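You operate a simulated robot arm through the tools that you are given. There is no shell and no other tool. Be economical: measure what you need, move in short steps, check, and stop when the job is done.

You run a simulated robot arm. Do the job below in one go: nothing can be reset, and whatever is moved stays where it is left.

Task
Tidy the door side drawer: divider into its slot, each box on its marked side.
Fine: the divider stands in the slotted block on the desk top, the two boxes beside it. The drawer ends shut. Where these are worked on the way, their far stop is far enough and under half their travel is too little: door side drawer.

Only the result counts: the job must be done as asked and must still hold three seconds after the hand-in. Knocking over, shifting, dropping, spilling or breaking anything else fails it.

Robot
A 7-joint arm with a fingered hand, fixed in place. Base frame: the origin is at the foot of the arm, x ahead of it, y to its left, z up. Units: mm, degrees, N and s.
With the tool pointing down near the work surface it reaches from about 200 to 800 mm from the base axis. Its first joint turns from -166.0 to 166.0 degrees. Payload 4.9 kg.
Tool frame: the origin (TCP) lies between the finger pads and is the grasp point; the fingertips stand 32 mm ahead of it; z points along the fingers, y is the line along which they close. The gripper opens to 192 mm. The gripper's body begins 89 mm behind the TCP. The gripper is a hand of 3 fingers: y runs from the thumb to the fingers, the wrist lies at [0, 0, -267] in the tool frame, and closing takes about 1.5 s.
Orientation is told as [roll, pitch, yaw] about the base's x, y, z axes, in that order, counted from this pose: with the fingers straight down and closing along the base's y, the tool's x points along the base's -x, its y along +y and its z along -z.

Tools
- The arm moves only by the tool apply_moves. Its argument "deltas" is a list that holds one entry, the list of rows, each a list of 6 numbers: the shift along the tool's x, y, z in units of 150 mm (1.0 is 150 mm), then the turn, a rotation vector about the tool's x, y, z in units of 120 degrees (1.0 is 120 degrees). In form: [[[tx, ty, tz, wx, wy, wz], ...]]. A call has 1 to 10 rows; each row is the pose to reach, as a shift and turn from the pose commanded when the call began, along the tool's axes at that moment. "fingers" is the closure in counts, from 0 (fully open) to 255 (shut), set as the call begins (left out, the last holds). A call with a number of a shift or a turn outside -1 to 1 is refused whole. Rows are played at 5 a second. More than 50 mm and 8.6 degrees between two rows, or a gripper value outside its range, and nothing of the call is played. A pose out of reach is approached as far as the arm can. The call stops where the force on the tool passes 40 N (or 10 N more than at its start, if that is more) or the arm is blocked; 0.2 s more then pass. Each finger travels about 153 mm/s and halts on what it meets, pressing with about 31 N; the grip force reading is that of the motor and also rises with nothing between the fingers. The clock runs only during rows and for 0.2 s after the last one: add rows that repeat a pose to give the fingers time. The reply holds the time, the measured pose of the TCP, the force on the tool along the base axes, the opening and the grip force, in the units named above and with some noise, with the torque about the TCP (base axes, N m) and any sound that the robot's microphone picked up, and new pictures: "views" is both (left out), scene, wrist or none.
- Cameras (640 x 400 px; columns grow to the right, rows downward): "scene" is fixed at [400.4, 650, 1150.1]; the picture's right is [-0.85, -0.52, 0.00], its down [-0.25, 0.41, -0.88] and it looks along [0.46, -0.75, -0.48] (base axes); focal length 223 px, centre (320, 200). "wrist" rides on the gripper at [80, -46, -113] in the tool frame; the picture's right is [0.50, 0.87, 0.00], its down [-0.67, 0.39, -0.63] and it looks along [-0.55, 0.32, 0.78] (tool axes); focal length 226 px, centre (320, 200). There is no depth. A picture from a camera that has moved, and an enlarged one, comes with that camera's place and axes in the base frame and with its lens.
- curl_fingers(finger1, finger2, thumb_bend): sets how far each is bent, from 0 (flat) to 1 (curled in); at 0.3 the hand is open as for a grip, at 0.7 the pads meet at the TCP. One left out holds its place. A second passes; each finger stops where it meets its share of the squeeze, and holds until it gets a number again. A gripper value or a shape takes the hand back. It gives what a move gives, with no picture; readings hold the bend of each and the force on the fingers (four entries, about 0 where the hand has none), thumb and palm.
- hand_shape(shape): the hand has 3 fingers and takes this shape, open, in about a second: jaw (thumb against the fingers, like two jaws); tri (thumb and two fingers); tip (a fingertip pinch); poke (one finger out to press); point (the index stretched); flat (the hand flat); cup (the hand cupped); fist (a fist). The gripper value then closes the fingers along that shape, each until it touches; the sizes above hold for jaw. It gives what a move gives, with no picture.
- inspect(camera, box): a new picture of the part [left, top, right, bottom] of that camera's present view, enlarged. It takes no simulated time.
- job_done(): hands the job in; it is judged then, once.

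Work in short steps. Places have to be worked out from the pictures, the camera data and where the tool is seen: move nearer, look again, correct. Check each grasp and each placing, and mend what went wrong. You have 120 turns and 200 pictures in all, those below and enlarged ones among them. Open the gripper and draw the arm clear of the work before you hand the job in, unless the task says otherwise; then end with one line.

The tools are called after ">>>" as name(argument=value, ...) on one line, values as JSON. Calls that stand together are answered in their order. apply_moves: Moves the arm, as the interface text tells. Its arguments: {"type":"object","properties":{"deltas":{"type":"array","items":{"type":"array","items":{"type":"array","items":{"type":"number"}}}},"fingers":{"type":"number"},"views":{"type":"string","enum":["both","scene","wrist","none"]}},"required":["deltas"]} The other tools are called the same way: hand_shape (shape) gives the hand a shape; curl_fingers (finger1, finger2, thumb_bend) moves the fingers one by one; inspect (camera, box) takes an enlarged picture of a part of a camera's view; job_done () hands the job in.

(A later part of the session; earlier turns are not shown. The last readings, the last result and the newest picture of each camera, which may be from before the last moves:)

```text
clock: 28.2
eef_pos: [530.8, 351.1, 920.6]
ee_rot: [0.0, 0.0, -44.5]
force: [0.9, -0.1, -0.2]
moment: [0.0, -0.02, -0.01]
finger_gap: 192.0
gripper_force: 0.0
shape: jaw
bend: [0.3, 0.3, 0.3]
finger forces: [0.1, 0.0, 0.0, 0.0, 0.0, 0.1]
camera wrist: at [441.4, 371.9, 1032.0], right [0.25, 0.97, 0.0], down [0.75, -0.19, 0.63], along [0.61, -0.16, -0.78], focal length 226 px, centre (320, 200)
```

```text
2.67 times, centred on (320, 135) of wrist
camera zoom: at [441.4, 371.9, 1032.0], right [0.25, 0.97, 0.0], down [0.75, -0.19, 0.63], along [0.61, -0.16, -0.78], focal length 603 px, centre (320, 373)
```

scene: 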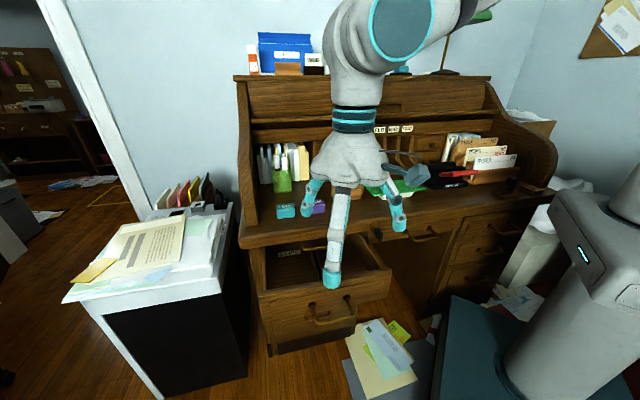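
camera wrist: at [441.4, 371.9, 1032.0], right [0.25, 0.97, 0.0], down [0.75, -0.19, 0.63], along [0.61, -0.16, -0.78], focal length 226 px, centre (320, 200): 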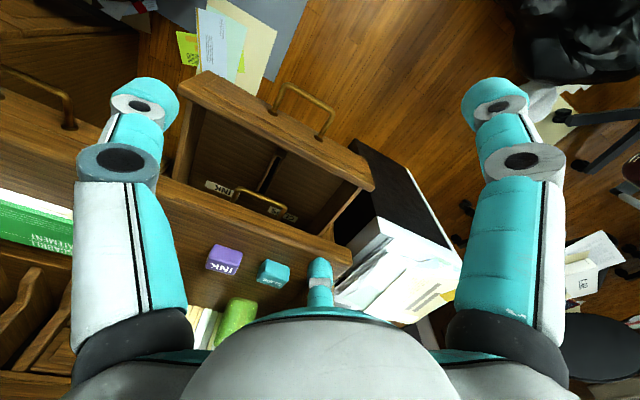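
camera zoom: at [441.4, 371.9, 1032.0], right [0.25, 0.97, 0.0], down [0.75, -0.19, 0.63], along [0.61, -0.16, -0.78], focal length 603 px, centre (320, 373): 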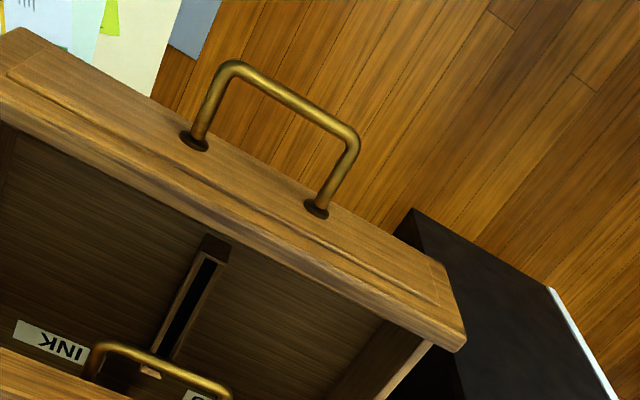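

The slot seems to run from about d=-285 to -411, i.e. partly below the desktop edge, so I want to check that the drawer is really at its far stop. I close the fingers and go down just behind the front panel to pull it outward from inside.

>>> apply_moves(deltas=[[[-0.2, 0.06, 0, 0, 0, 0], [-0.4, 0.12, 0, 0, 0, 0], [-0.6, 0.18, 0, 0, 0, 0], [-0.8, 0.24, 0, 0, 0, 0], [-0.967, 0.24, 0, 0, 0, 0], [-0.967, 0.24, 0.2, 0, 0, 0], [-0.967, 0.24, 0.45, 0, 0, 0], [-0.967, 0.24, 0.7, 0, 0, 0]]], fingers=255, views="both")

>>> inspect(camera="wrist", box=[200, 60, 440, 210])

```text
clock: 30.0
eef_pos: [659.0, 273.5, 815.1]
ee_rot: [0.3, -0.1, -44.5]
force: [-0.3, 0.9, 0.7]
moment: [-0.02, 0.04, 0.01]
finger_gap: 0.6
gripper_force: 31.0
shape: jaw
bend: [0.7, 0.7, 0.7]
finger forces: [0.0, 0.1, 0.0, 0.0, 0.0, 0.0]
camera wrist: at [569.9, 295.2, 927.6], right [0.25, 0.97, 0.0], down [0.75, -0.2, 0.63], along [0.61, -0.16, -0.77], focal length 226 px, centre (320, 200)
```

scene: 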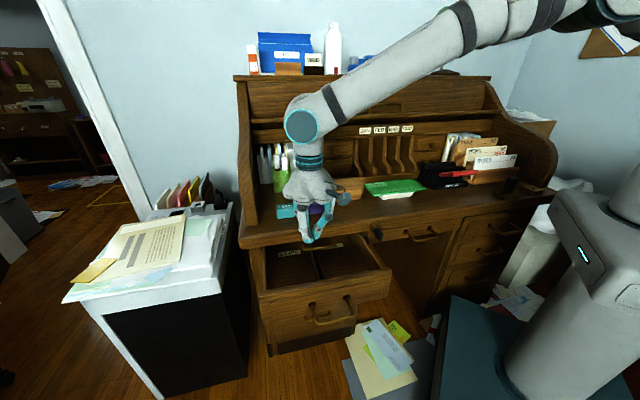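
wrist: 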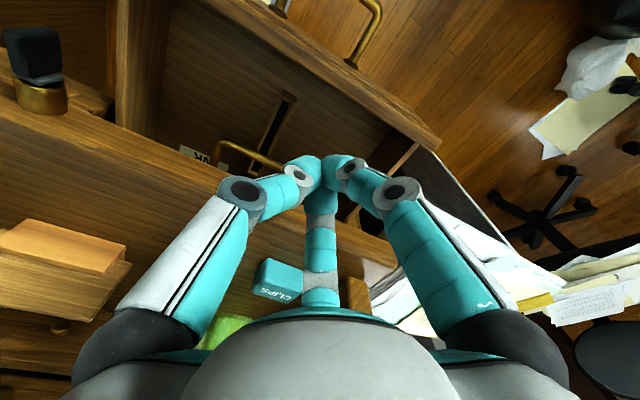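

```text
2.67 times, centred on (320, 135) of wrist
camera zoom: at [569.9, 295.2, 927.6], right [0.25, 0.97, 0.0], down [0.75, -0.2, 0.63], along [0.61, -0.16, -0.77], focal length 603 px, centre (320, 373)
```

zoom: 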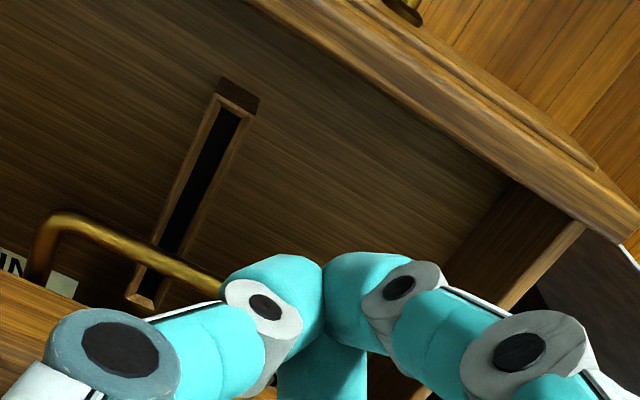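

Now the whole slot is visible: s≈617, from d≈-293 to about -415 (rail top z≈600-615). I lower the closed fingers behind the front panel.

>>> apply_moves(deltas=[[[0.05, 0, 0.2, 0, 0, 0], [0.05, 0, 0.4, 0, 0, 0], [0.05, 0, 0.6, 0, 0, 0], [0.05, 0, 0.8, 0, 0, 0]]], views="scene")

>>> inspect(camera="scene", box=[240, 200, 400, 300])

```text
clock: 31.0
eef_pos: [654.9, 278.2, 695.0]
ee_rot: [0.1, 0.0, -44.6]
force: [0.8, 0.5, 0.6]
moment: [-0.03, 0.01, 0.03]
finger_gap: 0.1
gripper_force: 31.3
shape: jaw
bend: [0.7, 0.7, 0.7]
finger forces: [0.0, 0.0, 0.1, 0.0, 0.0, 0.0]
```

scene: 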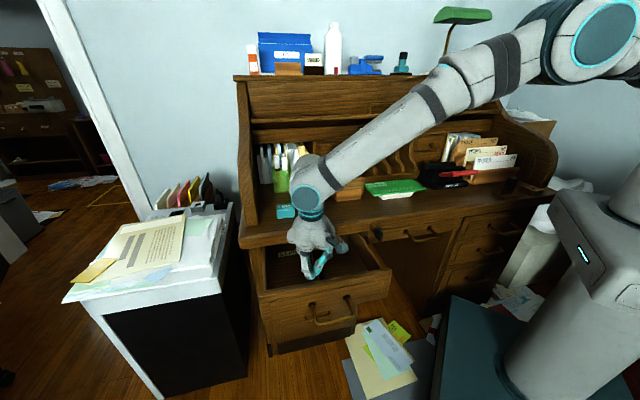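

```text
4.00 times, centred on (320, 250) of scene
camera zoom: at [400.4, 650.0, 1150.1], right [-0.85, -0.52, 0.0], down [-0.25, 0.41, -0.88], along [0.46, -0.75, -0.48], focal length 891 px, centre (320, 0)
```

zoom: 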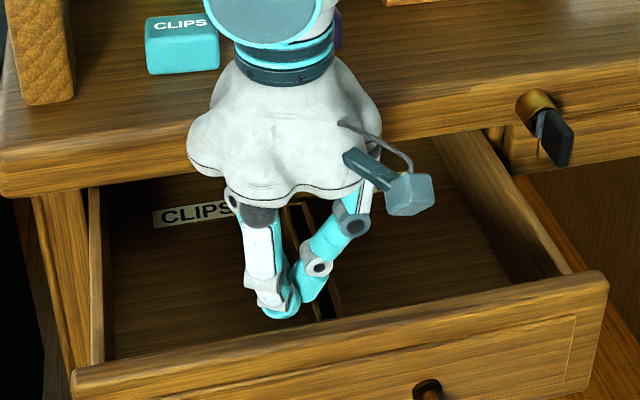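

The tips are just above/behind the panel's top edge. I lower 20 mm more and pull outward until resistance.

>>> apply_moves(deltas=[[[0, 0, 0.07, 0, 0, 0], [0, 0, 0.14, 0, 0, 0], [0.05, 0, 0.14, 0, 0, 0], [0.1, 0, 0.14, 0, 0, 0], [0.15, 0, 0.14, 0, 0, 0], [0.2, 0, 0.14, 0, 0, 0], [0.25, 0, 0.14, 0, 0, 0], [0.3, 0, 0.14, 0, 0, 0]]], views="scene")

>>> inspect(camera="scene", box=[240, 220, 400, 320])

```text
clock: 32.8
eef_pos: [622.7, 310.0, 674.7]
ee_rot: [0.0, 0.0, -44.5]
force: [0.5, -0.4, 0.4]
moment: [0.01, 0.03, -0.03]
finger_gap: 0.0
gripper_force: 30.9
shape: jaw
bend: [0.7, 0.7, 0.7]
finger forces: [0.4, 0.0, 0.1, 0.1, 0.0, 0.0]
```

scene: 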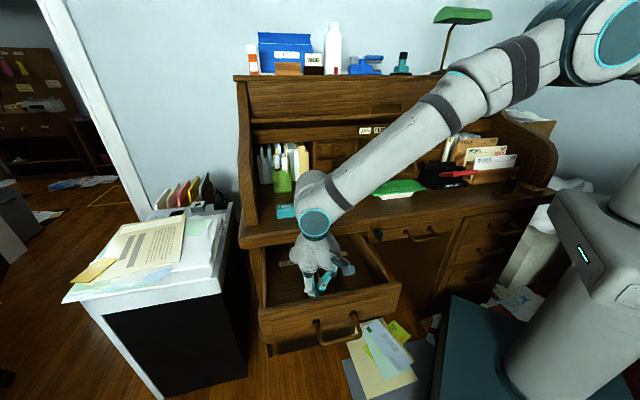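

```text
4.00 times, centred on (320, 270) of scene
camera zoom: at [400.4, 650.0, 1150.1], right [-0.85, -0.52, 0.0], down [-0.25, 0.41, -0.88], along [0.46, -0.75, -0.48], focal length 891 px, centre (320, -80)
```

zoom: 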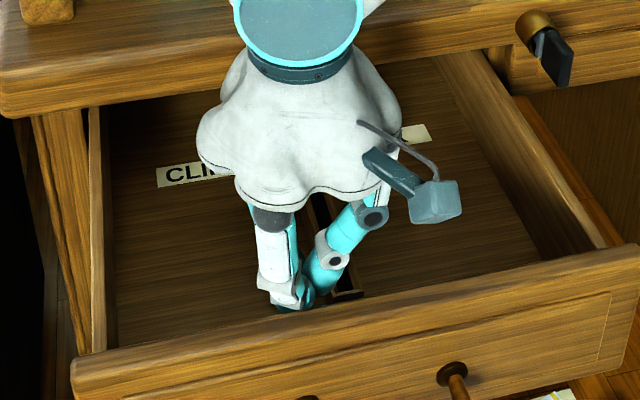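

The drawer keeps moving almost without force, so it was not at its stop. I keep pulling.

>>> apply_moves(deltas=[[[0.1, 0, 0, 0, 0, 0], [0.2, 0, 0, 0, 0, 0], [0.3, 0, 0, 0, 0, 0], [0.4, 0, 0, 0, 0, 0], [0.5, 0, 0, 0, 0, 0], [0.6, 0, 0, 0, 0, 0], [0.7, 0, 0, 0, 0, 0], [0.8, 0, 0, 0, 0, 0], [0.9, 0, 0, 0, 0, 0], [1.0, 0, 0, 0, 0, 0]]], views="scene")

>>> inspect(camera="scene", box=[240, 220, 432, 340])

```text
clock: 34.4
eef_pos: [556.9, 375.5, 680.3]
ee_rot: [0.6, -0.6, -44.7]
force: [7.6, -13.4, 8.4]
moment: [0.03, -0.07, -0.07]
finger_gap: 0.2
gripper_force: 30.2
shape: jaw
bend: [0.7, 0.7, 0.7]
finger forces: [0.0, 0.0, 0.0, 0.0, 0.0, 0.0]
stopped in row 8: the force on the tool passed its limit at 48 N (the readings are from after the stop); the commanded pose is now the measured one
```

scene: 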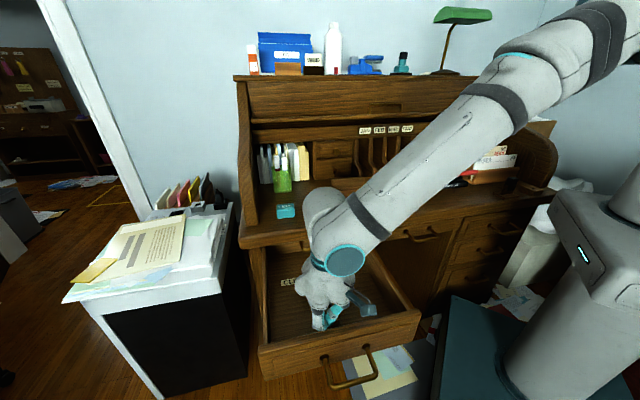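

```text
3.33 times, centred on (336, 280) of scene
camera zoom: at [400.4, 650.0, 1150.1], right [-0.85, -0.52, 0.0], down [-0.25, 0.41, -0.88], along [0.46, -0.75, -0.48], focal length 742 px, centre (267, -67)
```

zoom: 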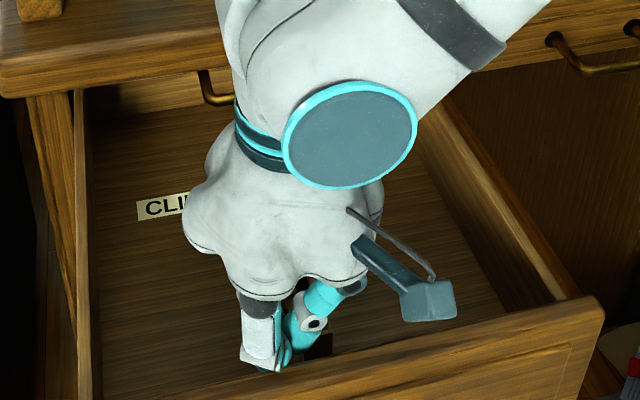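

Clear stop now: the drawer is fully out and the slot is well clear of the desktop. I release and go up over the drawer to re-measure the slot.

>>> apply_moves(deltas=[[[-0.12, 0, 0, 0, 0, 0], [-0.12, 0, -0.2, 0, 0, 0], [-0.12, 0, -0.4, 0, 0, 0], [-0.12, 0, -0.7, 0, 0, 0], [-0.12, 0, -1.0, 0, 0, 0]]], views="none")

>>> apply_moves(deltas=[[[0.1, 0, -0.3, 0, 0, 0], [0.3, 0, -0.55, 0, 0, 0], [0.5, 0, -0.8, 0, 0, 0], [0.5, 0, -0.8, 0, 0, 0]]], fingers=150, views="both")

>>> inspect(camera="wrist", box=[160, 60, 400, 210])

>>> inspect(camera="scene", box=[240, 220, 432, 340])

```text
clock: 35.6
eef_pos: [562.2, 365.7, 826.3]
ee_rot: [0.3, -0.3, -44.7]
force: [-0.2, -0.3, -0.6]
moment: [0.01, -0.04, 0.03]
finger_gap: 0.1
gripper_force: 31.0
shape: jaw
bend: [0.7, 0.7, 0.7]
finger forces: [0.0, 0.0, 0.0, 0.0, 0.0, 0.0]
```

```text
clock: 36.6
eef_pos: [513.6, 419.1, 946.9]
ee_rot: [0.4, -0.4, -44.7]
force: [0.3, 0.0, 0.1]
moment: [0.01, 0.01, 0.0]
finger_gap: 78.8
gripper_force: 0.0
shape: jaw
bend: [0.41, 0.41, 0.7]
finger forces: [0.0, 0.1, 0.0, 0.0, 0.0, 0.0]
camera wrist: at [423.6, 440.4, 1057.6], right [0.25, 0.97, 0.0], down [0.74, -0.2, 0.64], along [0.62, -0.16, -0.77], focal length 226 px, centre (320, 200)
```

scene: 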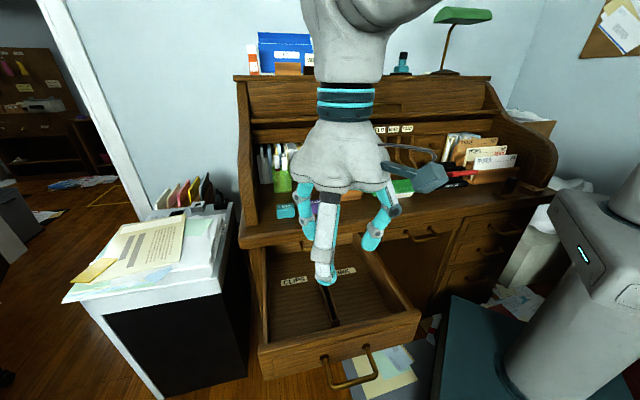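
wrist: 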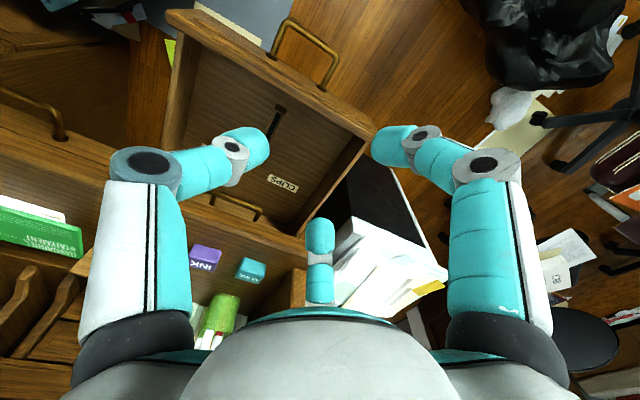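

```text
2.67 times, centred on (280, 135) of wrist
camera zoom: at [423.6, 440.4, 1057.6], right [0.25, 0.97, 0.0], down [0.74, -0.2, 0.64], along [0.62, -0.16, -0.77], focal length 603 px, centre (427, 373)
```

zoom: 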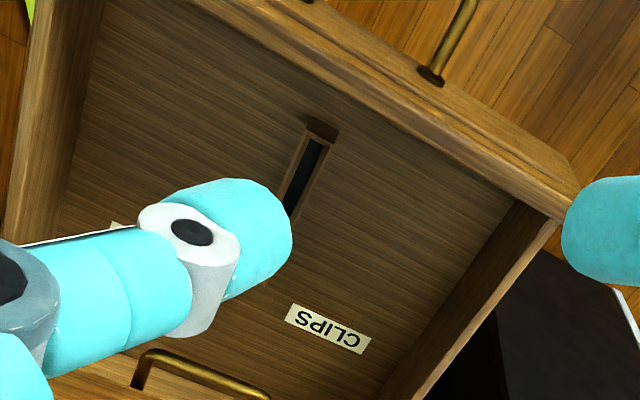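

```text
3.33 times, centred on (336, 280) of scene
camera zoom: at [400.4, 650.0, 1150.1], right [-0.85, -0.52, 0.0], down [-0.25, 0.41, -0.88], along [0.46, -0.75, -0.48], focal length 742 px, centre (267, -67)
```

zoom: 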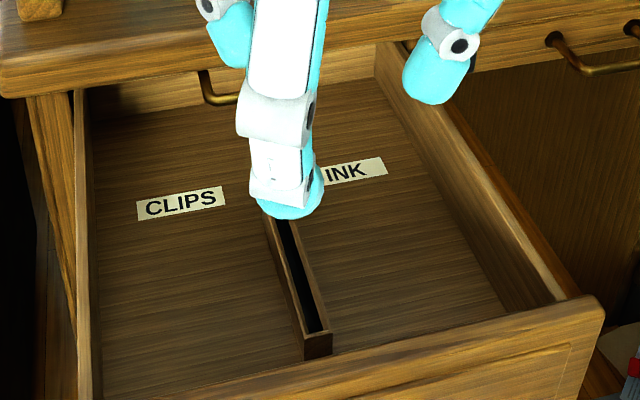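

Measured slot: front end of the opening at s≈622, d≈-160, rail top z≈610. Now I go for the divider: rotate to yaw 45° (closing axis across the plate) while moving toward the slotted block.

>>> apply_moves(deltas=[[[-0.1, -0.064, 0, 0, 0, -0.07], [-0.2, -0.128, 0, 0, 0, -0.14], [-0.3, -0.192, 0, 0, 0, -0.21], [-0.4, -0.256, 0, 0, 0, -0.28], [-0.5, -0.32, 0, 0, 0, -0.35], [-0.6, -0.384, 0, 0, 0, -0.42], [-0.7, -0.448, 0, 0, 0, -0.49], [-0.8, -0.512, 0, 0, 0, -0.56], [-0.9, -0.576, 0, 0, 0, -0.63], [-1.0, -0.64, 0, 0, 0, -0.7]]], views="none")

>>> inspect(camera="scene", box=[240, 220, 432, 340])

>>> inspect(camera="scene", box=[270, 160, 398, 240])

```text
clock: 38.8
eef_pos: [550.0, 245.1, 948.6]
ee_rot: [-0.3, -0.5, 39.4]
force: [0.0, -0.6, 0.1]
moment: [-0.01, -0.01, 0.02]
finger_gap: 78.6
gripper_force: 0.0
shape: jaw
bend: [0.41, 0.41, 0.7]
finger forces: [0.0, 0.1, 0.0, 0.0, 0.0, 0.1]
```

```text
3.33 times, centred on (336, 280) of scene
camera zoom: at [400.4, 650.0, 1150.1], right [-0.85, -0.52, 0.0], down [-0.25, 0.41, -0.88], along [0.46, -0.75, -0.48], focal length 742 px, centre (267, -67)
```

zoom: 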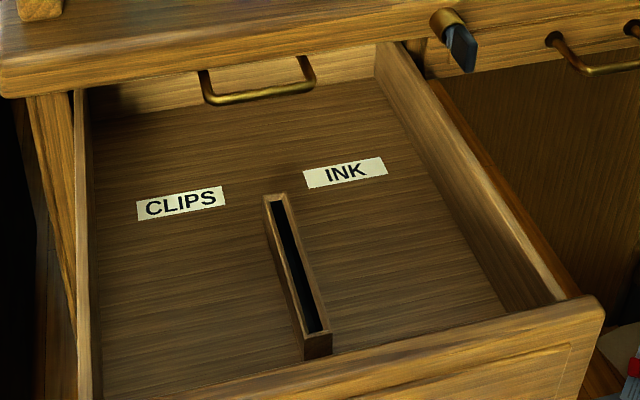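

```text
5.00 times, centred on (334, 200) of scene
camera zoom: at [400.4, 650.0, 1150.1], right [-0.85, -0.52, 0.0], down [-0.25, 0.41, -0.88], along [0.46, -0.75, -0.48], focal length 1114 px, centre (250, 200)
```

zoom: 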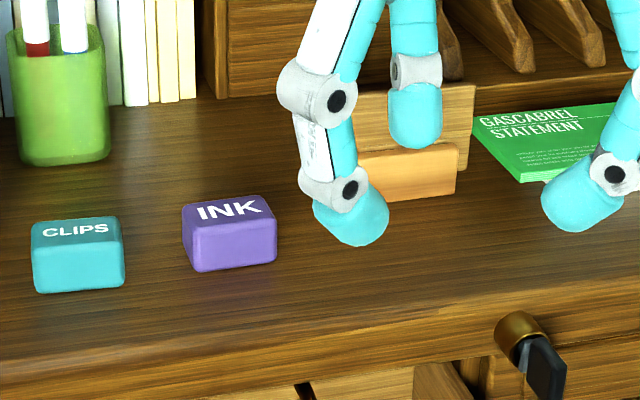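

The slot opening runs from d≈-287 to -157 (centre -222, s≈622). I continue toward the divider block and square up to yaw 45°.

>>> apply_moves(deltas=[[[0.05, -0.25, 0, 0, 0, -0.0467], [0.1, -0.5, 0, 0, 0, -0.0467], [0.15, -0.75, 0, 0, 0, -0.0467], [0.2, -1.0, 0, 0, 0, -0.0467]]], views="none")

```text
clock: 39.8
eef_pos: [622.7, 111.2, 950.7]
ee_rot: [-0.4, -0.5, 44.9]
force: [1.0, -0.6, -0.6]
moment: [0.04, 0.04, -0.03]
finger_gap: 78.7
gripper_force: 0.0
shape: jaw
bend: [0.41, 0.41, 0.7]
finger forces: [0.1, 0.1, 0.0, 0.1, 0.0, 0.0]
```

Now at s=519, d=-362. I move most of the remaining way and look.

>>> apply_moves(deltas=[[[0.08, -0.25, 0, 0, 0, 0], [0.17, -0.5, 0, 0, 0, 0], [0.25, -0.75, 0, 0, 0, 0], [0.34, -1.0, 0, 0, 0, 0]]], views="both")

>>> inspect(camera="wrist", box=[220, 100, 420, 225])

>>> inspect(camera="scene", box=[290, 150, 418, 230])

```text
clock: 40.8
eef_pos: [693.0, -30.4, 950.4]
ee_rot: [-0.2, -0.5, 45.0]
force: [0.6, -0.1, 0.6]
moment: [-0.01, 0.03, 0.01]
finger_gap: 79.1
gripper_force: 0.0
shape: jaw
bend: [0.41, 0.41, 0.7]
finger forces: [0.0, 0.0, 0.1, 0.0, 0.0, 0.1]
camera wrist: at [668.4, -121.3, 1063.1], right [-0.97, 0.26, -0.01], down [0.19, 0.75, 0.63], along [0.17, 0.61, -0.77], focal length 226 px, centre (320, 200)
```

scene: 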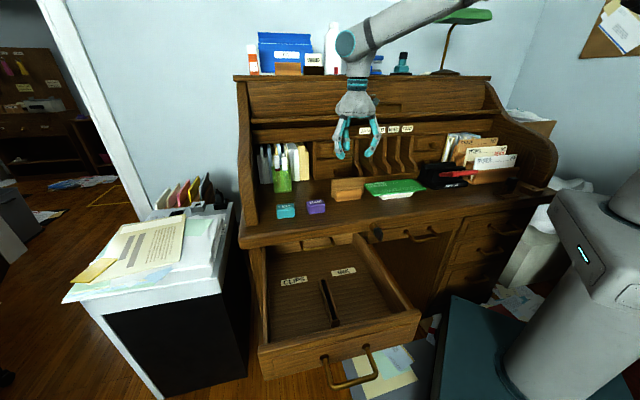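
wrist: 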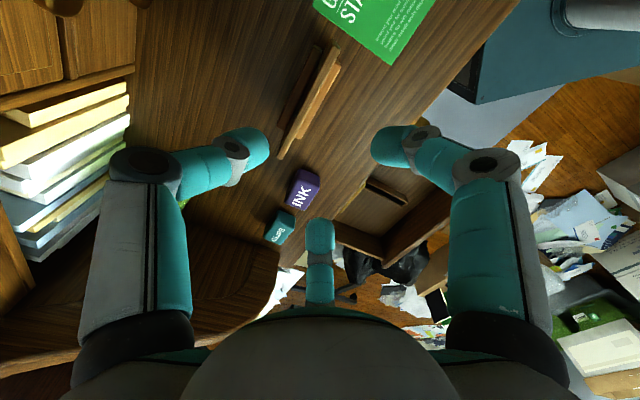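

```text
3.20 times, centred on (320, 162) of wrist
camera zoom: at [668.4, -121.3, 1063.1], right [-0.97, 0.26, -0.01], down [0.19, 0.75, 0.63], along [0.17, 0.61, -0.77], focal length 723 px, centre (320, 320)
```

zoom: 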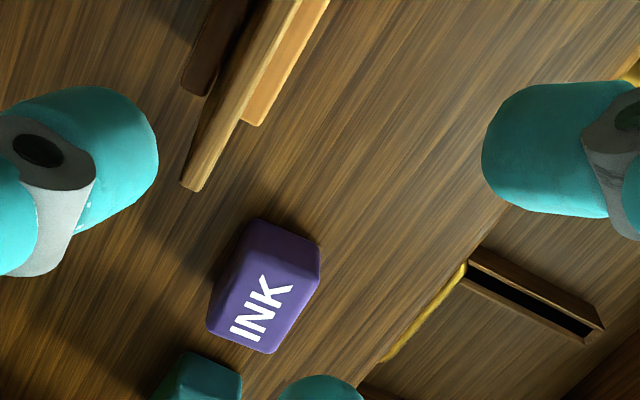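

```text
5.00 times, centred on (354, 190) of scene
camera zoom: at [400.4, 650.0, 1150.1], right [-0.85, -0.52, 0.0], down [-0.25, 0.41, -0.88], along [0.46, -0.75, -0.48], focal length 1114 px, centre (150, 250)
```

zoom: 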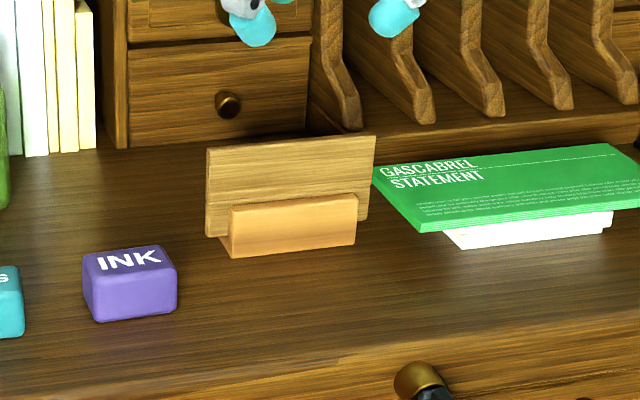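

The divider: top edge z≈827, from s≈400 to 527, d≈-536, about 6 mm thick. I lower over its centre, stopping 30 mm short to check.

>>> apply_moves(deltas=[[[0.037, -0.163, 0, 0, 0, 0], [0.037, -0.163, 0.25, 0, 0, 0], [0.037, -0.163, 0.5, 0, 0, 0], [0.037, -0.163, 0.65, 0, 0, 0]]], views="wrist")

>>> inspect(camera="scene", box=[290, 150, 418, 230])

```text
clock: 41.8
eef_pos: [706.1, -53.3, 852.8]
ee_rot: [-0.4, -0.6, 44.9]
force: [0.4, -0.6, 0.5]
moment: [0.0, 0.03, -0.04]
finger_gap: 79.1
gripper_force: 0.0
shape: jaw
bend: [0.41, 0.41, 0.7]
finger forces: [0.0, 0.1, 0.0, 0.0, 0.0, 0.0]
camera wrist: at [683.0, -144.4, 964.4], right [-0.97, 0.26, -0.01], down [0.19, 0.75, 0.63], along [0.17, 0.61, -0.77], focal length 226 px, centre (320, 200)
```

wrist: 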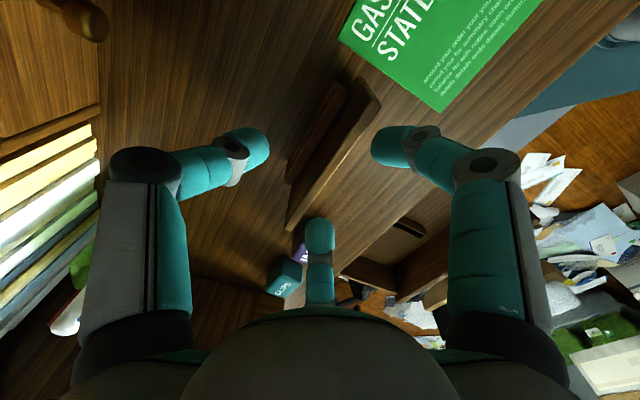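

```text
5.00 times, centred on (354, 190) of scene
camera zoom: at [400.4, 650.0, 1150.1], right [-0.85, -0.52, 0.0], down [-0.25, 0.41, -0.88], along [0.46, -0.75, -0.48], focal length 1114 px, centre (150, 250)
```

zoom: 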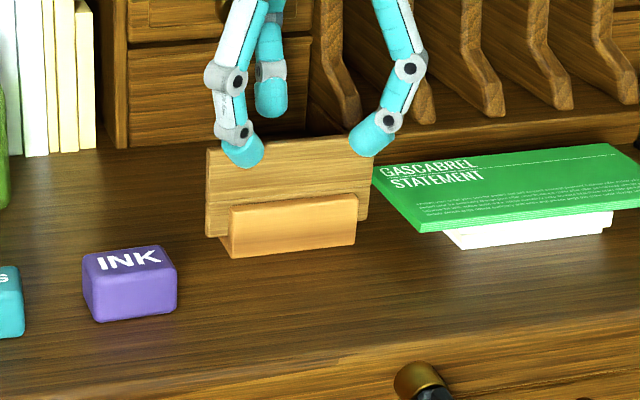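

Fingers straddle the plate well. I lower 30 mm and close.

>>> apply_moves(deltas=[[[0, 0, 0.1, 0, 0, 0], [0, 0, 0.2, 0, 0, 0], [0, 0, 0.2, 0, 0, 0]]], views="none")

>>> apply_moves(deltas=[[[0, 0, 0, 0, 0, 0], [0, 0, 0, 0, 0, 0], [0, 0, 0, 0, 0, 0], [0, 0, 0, 0, 0, 0], [0, 0, 0, 0, 0, 0], [0, 0, 0, 0, 0, 0]]], fingers=255, views="wrist")

>>> inspect(camera="scene", box=[290, 150, 418, 230])

```text
clock: 42.6
eef_pos: [706.7, -54.8, 822.5]
ee_rot: [-0.5, -0.5, 44.8]
force: [0.5, -0.3, 0.3]
moment: [-0.03, -0.01, 0.02]
finger_gap: 78.8
gripper_force: 0.2
shape: jaw
bend: [0.41, 0.41, 0.7]
finger forces: [0.0, 0.1, 0.1, 0.1, 0.1, 0.0]
```

```text
clock: 44.0
eef_pos: [704.6, -54.4, 821.9]
ee_rot: [-0.4, -0.4, 44.8]
force: [-1.9, 2.2, -0.4]
moment: [0.14, 0.15, 0.0]
finger_gap: 10.9
gripper_force: 31.1
shape: jaw
bend: [0.74, 0.74, 0.7]
finger forces: [0.0, 0.1, 0.1, 0.0, 27.0, 0.0]
camera wrist: at [681.6, -144.3, 933.7], right [-0.97, 0.26, -0.01], down [0.2, 0.75, 0.63], along [0.17, 0.61, -0.77], focal length 226 px, centre (320, 200)
```

wrist: 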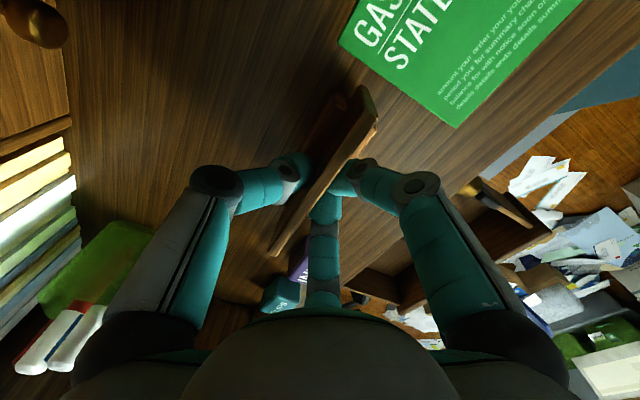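

```text
5.00 times, centred on (354, 190) of scene
camera zoom: at [400.4, 650.0, 1150.1], right [-0.85, -0.52, 0.0], down [-0.25, 0.41, -0.88], along [0.46, -0.75, -0.48], focal length 1114 px, centre (150, 250)
```

zoom: 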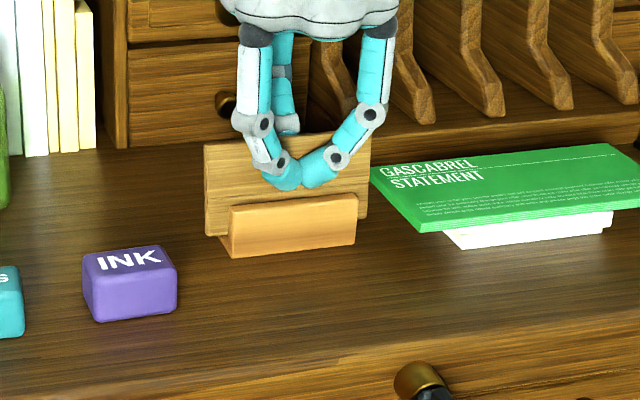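

Gap 10.9 mm with something held. I lift slowly 25 mm and check whether the divider comes along.

>>> apply_moves(deltas=[[[0, 0, -0.05, 0, 0, 0], [0, 0, -0.1, 0, 0, 0], [0, 0, -0.17, 0, 0, 0]]], views="none")

>>> inspect(camera="scene", box=[290, 150, 418, 230])

```text
clock: 44.8
eef_pos: [705.4, -53.4, 847.0]
ee_rot: [-0.4, -0.5, 44.9]
force: [0.0, -0.1, -0.3]
moment: [0.0, 0.04, 0.0]
finger_gap: 10.8
gripper_force: 31.2
shape: jaw
bend: [0.74, 0.74, 0.7]
finger forces: [0.0, 0.0, 0.0, 0.0, 28.8, 0.0]
```

```text
5.00 times, centred on (354, 190) of scene
camera zoom: at [400.4, 650.0, 1150.1], right [-0.85, -0.52, 0.0], down [-0.25, 0.41, -0.88], along [0.46, -0.75, -0.48], focal length 1114 px, centre (150, 250)
```

zoom: 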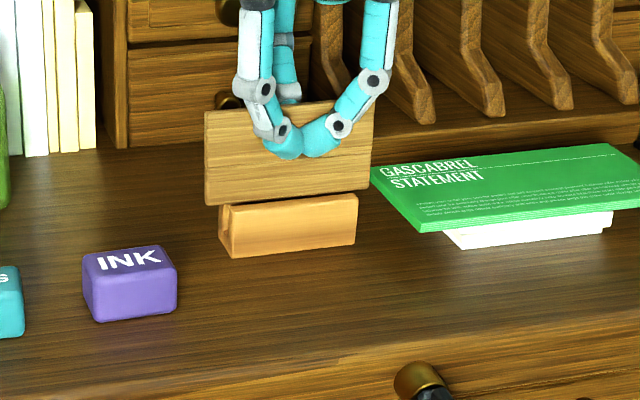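

The divider is held level, its bottom about 66 mm below the TCP. I lift it clear and carry it back out over the desk front.

>>> apply_moves(deltas=[[[0, 0, -0.2, 0, 0, 0], [0, 0, -0.4, 0, 0, 0], [0, 0, -0.6, 0, 0, 0], [0, 0, -0.8, 0, 0, 0], [-0.1, 0.2, -0.8, 0, 0, 0], [-0.2, 0.4, -0.8, 0, 0, 0], [-0.3, 0.6, -0.8, 0, 0, 0], [-0.4, 0.8, -0.8, 0, 0, 0], [-0.5, 1.0, -0.8, 0, 0, 0]]], views="none")

>>> apply_moves(deltas=[[[-0.05, 0.1, 0, 0, 0, 0.07], [-0.1, 0.2, 0, 0, 0, 0.14], [-0.15, 0.3, 0, 0, 0, 0.21], [-0.2, 0.4, 0, 0, 0, 0.28], [-0.25, 0.5, 0, 0, 0, 0.35], [-0.3, 0.6, 0, 0, 0, 0.42], [-0.35, 0.7, 0, 0, 0, 0.49], [-0.4, 0.8, 0, 0, 0, 0.56], [-0.45, 0.9, 0, 0, 0, 0.63], [-0.5, 1.0, 0, 0, 0, 0.7]]], views="scene")

```text
clock: 46.8
eef_pos: [652.0, 106.5, 968.4]
ee_rot: [-0.4, -0.5, 44.8]
force: [-0.3, 0.5, 0.2]
moment: [-0.02, -0.02, 0.03]
finger_gap: 10.6
gripper_force: 30.9
shape: jaw
bend: [0.74, 0.74, 0.7]
finger forces: [0.0, 0.0, 0.0, 0.0, 29.0, 0.1]
```

```text
clock: 49.0
eef_pos: [598.4, 266.1, 966.5]
ee_rot: [0.4, -0.4, -39.2]
force: [-0.4, 0.9, -0.6]
moment: [0.03, -0.03, -0.01]
finger_gap: 10.3
gripper_force: 31.1
shape: jaw
bend: [0.74, 0.74, 0.7]
finger forces: [0.0, 0.0, 0.0, 0.1, 28.9, 0.1]
```

scene: 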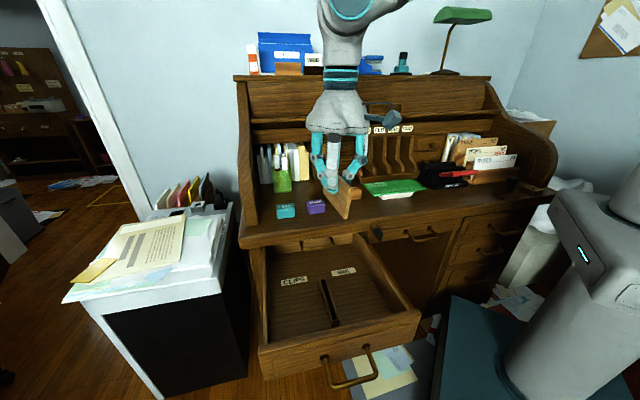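

I square up to yaw -45° above the slot and descend part-way, then look.

>>> apply_moves(deltas=[[[0.092, 0.081, 0, 0, 0, 0.0483], [0.092, 0.081, 0.3, 0, 0, 0.0483], [0.092, 0.081, 0.6, 0, 0, 0.0483], [0.092, 0.081, 0.9, 0, 0, 0.0483], [0.092, 0.081, 0.9, 0, 0, 0.0483]]], views="wrist")

>>> inspect(camera="wrist", box=[220, 60, 420, 185])

>>> inspect(camera="scene", box=[240, 210, 432, 330])

```text
clock: 50.2
eef_pos: [597.0, 279.6, 827.1]
ee_rot: [0.5, -0.4, -44.9]
force: [-0.1, -0.5, 0.1]
moment: [0.0, -0.03, 0.0]
finger_gap: 10.4
gripper_force: 31.3
shape: jaw
bend: [0.74, 0.74, 0.7]
finger forces: [0.0, 0.0, 0.1, 0.0, 28.8, 0.0]
camera wrist: at [506.9, 301.9, 939.4], right [0.26, 0.97, 0.0], down [0.74, -0.2, 0.64], along [0.62, -0.16, -0.77], focal length 226 px, centre (320, 200)
```

wrist: 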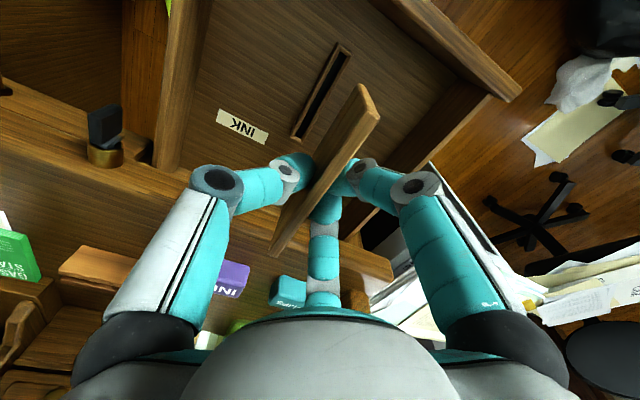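

```text
3.20 times, centred on (320, 122) of wrist
camera zoom: at [506.9, 301.9, 939.4], right [0.26, 0.97, 0.0], down [0.74, -0.2, 0.64], along [0.62, -0.16, -0.77], focal length 723 px, centre (320, 448)
```

zoom: 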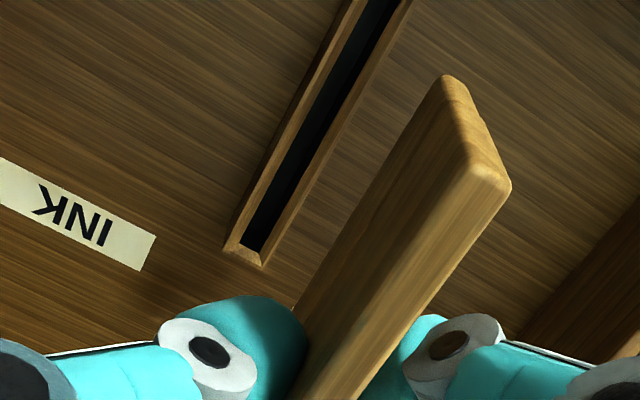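

```text
3.33 times, centred on (336, 270) of scene
camera zoom: at [400.4, 650.0, 1150.1], right [-0.85, -0.52, 0.0], down [-0.25, 0.41, -0.88], along [0.46, -0.75, -0.48], focal length 742 px, centre (267, -33)
```

zoom: 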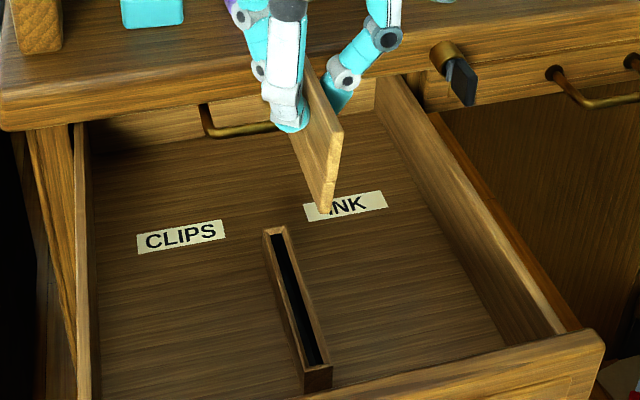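

I enlarge the front end of the slot to get its ends precisely.

>>> inspect(camera="wrist", box=[280, 20, 400, 95])

>>> inspect(camera="scene", box=[300, 230, 364, 270])

>>> inspect(camera="scene", box=[300, 290, 364, 330])

```text
5.33 times, centred on (340, 58) of wrist
camera zoom: at [506.9, 301.9, 939.4], right [0.26, 0.97, 0.0], down [0.74, -0.2, 0.64], along [0.62, -0.16, -0.77], focal length 1206 px, centre (213, 960)
```

zoom: 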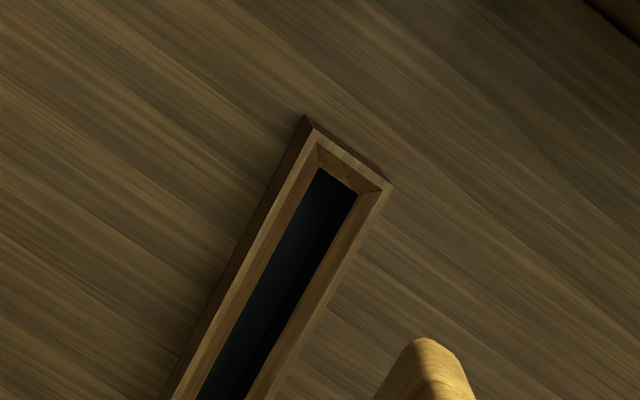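

```text
10.00 times, centred on (332, 250) of scene
camera zoom: at [400.4, 650.0, 1150.1], right [-0.85, -0.52, 0.0], down [-0.25, 0.41, -0.88], along [0.46, -0.75, -0.48], focal length 2227 px, centre (200, -300)
```

zoom: 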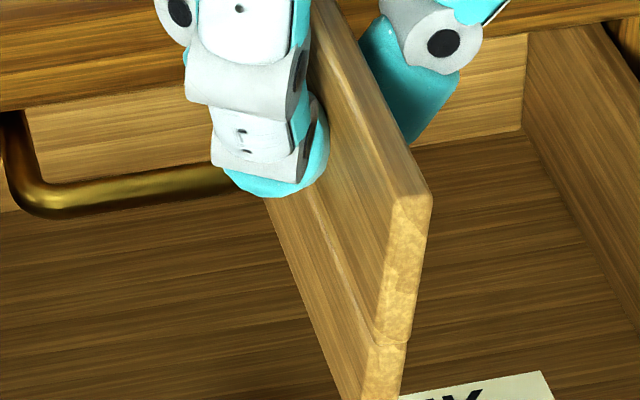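

```text
10.00 times, centred on (332, 310) of scene
camera zoom: at [400.4, 650.0, 1150.1], right [-0.85, -0.52, 0.0], down [-0.25, 0.41, -0.88], along [0.46, -0.75, -0.48], focal length 2227 px, centre (200, -900)
```

zoom: 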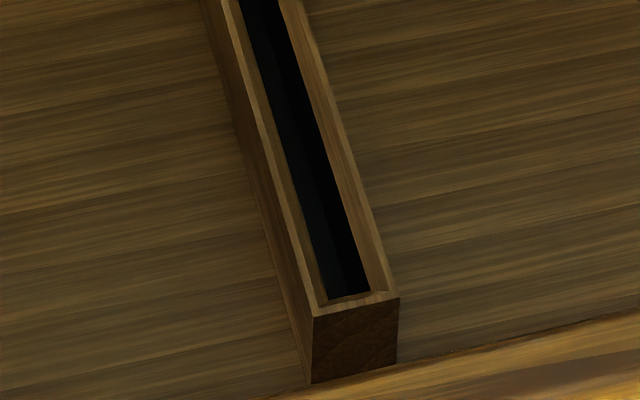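

Both the wrist and the scene view agree that the plate is within about 2 mm of the slot: it needs about +1.7 mm in s. I apply this and descend to just above the rails.

>>> apply_moves(deltas=[[[0, 0.011, 0.25, 0, 0, 0], [0, 0.011, 0.5, 0, 0, 0], [0, 0.011, 0.7, 0, 0, 0], [0, 0.011, 0.85, 0, 0, 0], [0, 0.011, 0.85, 0, 0, 0]]], views="wrist")

>>> inspect(camera="wrist", box=[270, 60, 430, 160])

>>> inspect(camera="scene", box=[290, 250, 386, 310])

```text
clock: 51.4
eef_pos: [602.2, 281.7, 701.9]
ee_rot: [0.5, -0.4, -44.9]
force: [0.1, 0.4, 0.4]
moment: [0.0, 0.0, 0.0]
finger_gap: 10.3
gripper_force: 31.0
shape: jaw
bend: [0.74, 0.74, 0.7]
finger forces: [0.0, 0.0, 0.0, 0.0, 28.9, 0.1]
camera wrist: at [512.1, 304.6, 814.5], right [0.26, 0.97, 0.0], down [0.74, -0.2, 0.64], along [0.62, -0.16, -0.77], focal length 226 px, centre (320, 200)
```

wrist: 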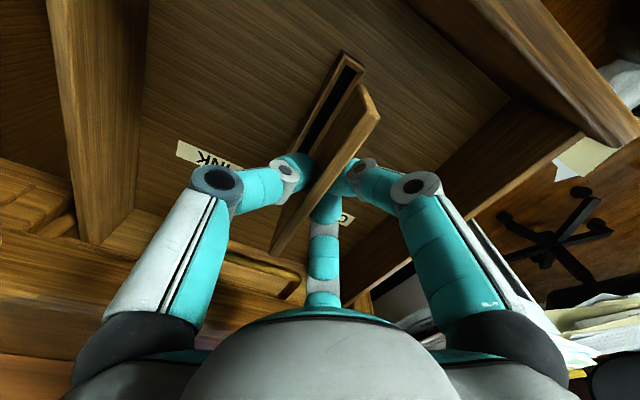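

```text
4.00 times, centred on (350, 110) of wrist
camera zoom: at [512.1, 304.6, 814.5], right [0.26, 0.97, 0.0], down [0.74, -0.2, 0.64], along [0.62, -0.16, -0.77], focal length 904 px, centre (200, 560)
```

zoom: 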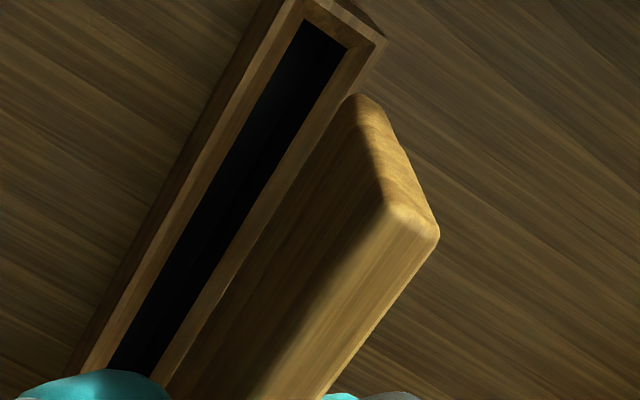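

```text
6.67 times, centred on (338, 280) of scene
camera zoom: at [400.4, 650.0, 1150.1], right [-0.85, -0.52, 0.0], down [-0.25, 0.41, -0.88], along [0.46, -0.75, -0.48], focal length 1485 px, centre (200, -333)
```

zoom: 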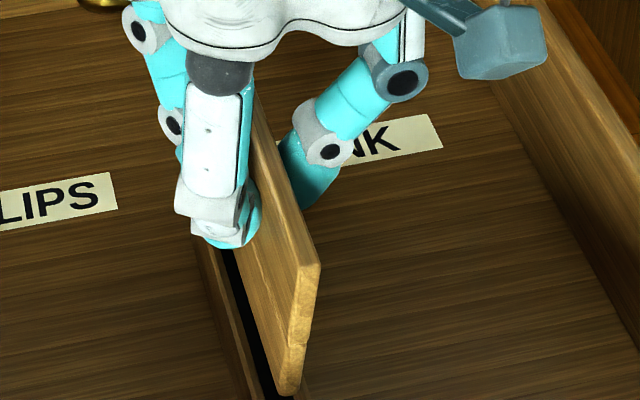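

The plate leans about 4° in the grip (bottom toward +s), leaving the tongue about 5 mm off the slot. I tilt the tool 4° about d and shift 1.5 mm outward, then re-check.

>>> apply_moves(deltas=[[[0.01, 0, 0, 0.033, 0, 0], [0.01, 0, 0, 0.033, 0, 0], [0.01, 0, 0, 0.033, 0, 0]]], views="wrist")

>>> inspect(camera="wrist", box=[270, 60, 430, 160])

>>> inspect(camera="scene", box=[290, 250, 386, 310])

```text
clock: 52.2
eef_pos: [600.5, 283.4, 704.7]
ee_rot: [-3.5, -0.3, -44.8]
force: [0.3, 0.3, 0.0]
moment: [-0.01, -0.01, 0.03]
finger_gap: 10.8
gripper_force: 30.9
shape: jaw
bend: [0.74, 0.74, 0.7]
finger forces: [0.0, 0.1, 0.0, 0.1, 28.8, 0.0]
camera wrist: at [516.3, 311.3, 817.8], right [0.26, 0.97, -0.06], down [0.77, -0.17, 0.61], along [0.58, -0.2, -0.79], focal length 226 px, centre (320, 200)
```

wrist: 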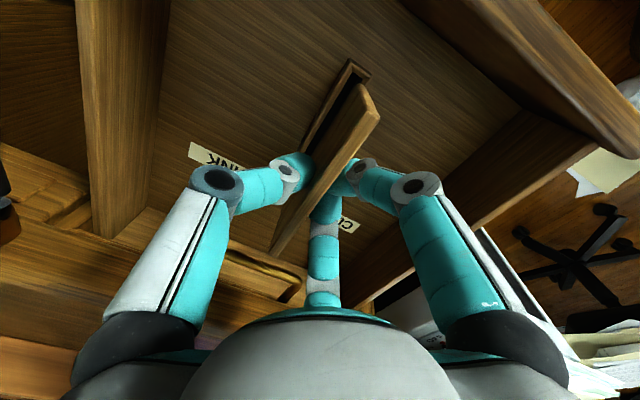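

```text
4.00 times, centred on (350, 110) of wrist
camera zoom: at [516.3, 311.3, 817.8], right [0.26, 0.97, -0.06], down [0.77, -0.17, 0.61], along [0.58, -0.2, -0.79], focal length 904 px, centre (200, 560)
```

zoom: 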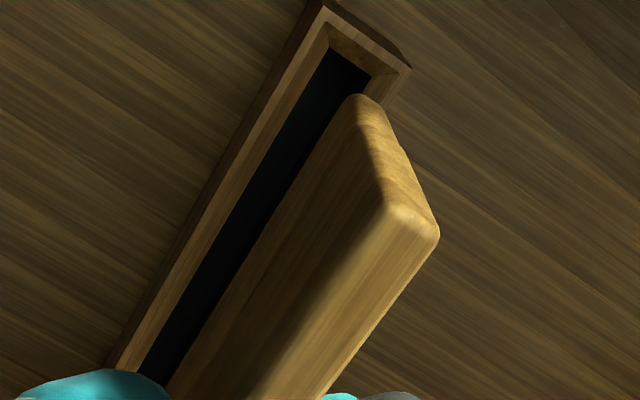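

```text
6.67 times, centred on (338, 280) of scene
camera zoom: at [400.4, 650.0, 1150.1], right [-0.85, -0.52, 0.0], down [-0.25, 0.41, -0.88], along [0.46, -0.75, -0.48], focal length 1485 px, centre (200, -333)
```

zoom: 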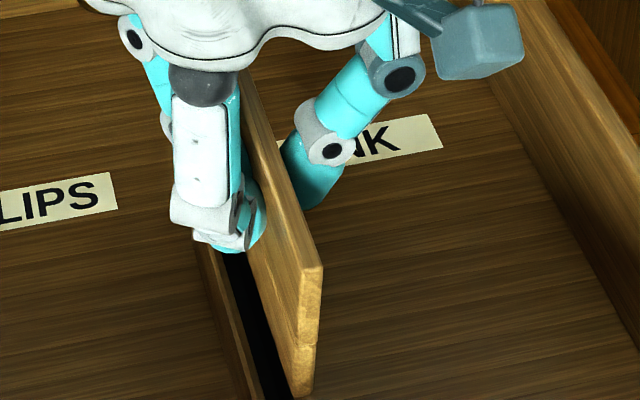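

The tongue is now within about 1 mm of the slot centreline and upright. I shift 2 mm inward and lower 32 mm vertically.

>>> apply_moves(deltas=[[[-0.013, 0.002, 0.04, 0, 0, 0], [-0.013, 0.005, 0.08, 0, 0, 0], [-0.013, 0.007, 0.12, 0, 0, 0], [-0.013, 0.0095, 0.16, 0, 0, 0], [-0.013, 0.012, 0.2, 0, 0, 0], [-0.013, 0.012, 0.2, 0, 0, 0]]], views="wrist")

>>> inspect(camera="wrist", box=[270, 60, 430, 160])

>>> inspect(camera="scene", box=[290, 260, 386, 320])

```text
clock: 53.6
eef_pos: [600.5, 282.0, 674.8]
ee_rot: [-3.5, -0.4, -44.9]
force: [0.1, 0.3, -0.6]
moment: [-0.02, 0.01, -0.02]
finger_gap: 10.7
gripper_force: 31.1
shape: jaw
bend: [0.74, 0.74, 0.7]
finger forces: [0.1, 0.0, 0.0, 0.0, 29.0, 0.1]
camera wrist: at [516.9, 310.8, 788.6], right [0.26, 0.97, -0.06], down [0.77, -0.17, 0.61], along [0.58, -0.2, -0.79], focal length 226 px, centre (320, 200)
```

wrist: 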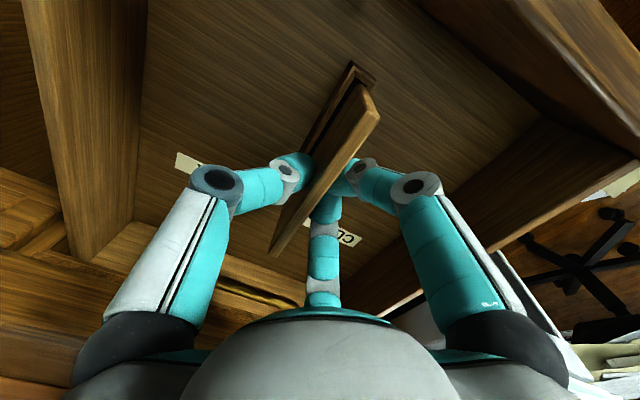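

```text
4.00 times, centred on (350, 110) of wrist
camera zoom: at [516.9, 310.8, 788.6], right [0.26, 0.97, -0.06], down [0.77, -0.17, 0.61], along [0.58, -0.2, -0.79], focal length 904 px, centre (200, 560)
```

zoom: 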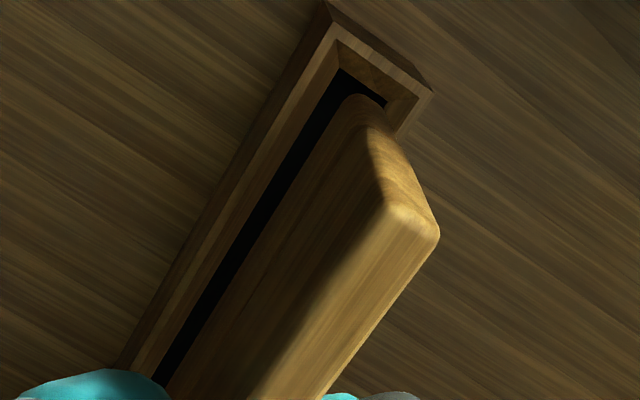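

```text
6.67 times, centred on (338, 290) of scene
camera zoom: at [400.4, 650.0, 1150.1], right [-0.85, -0.52, 0.0], down [-0.25, 0.41, -0.88], along [0.46, -0.75, -0.48], focal length 1485 px, centre (200, -400)
```

zoom: 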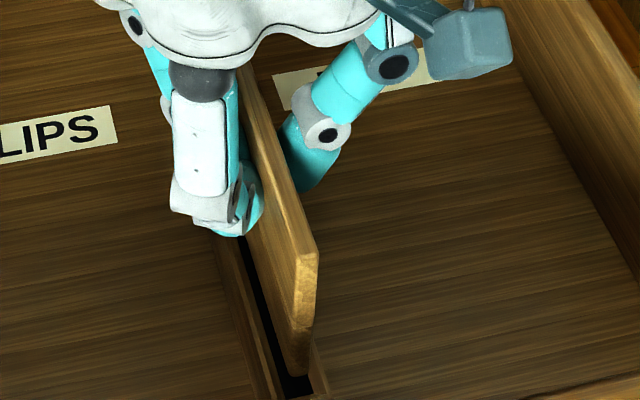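

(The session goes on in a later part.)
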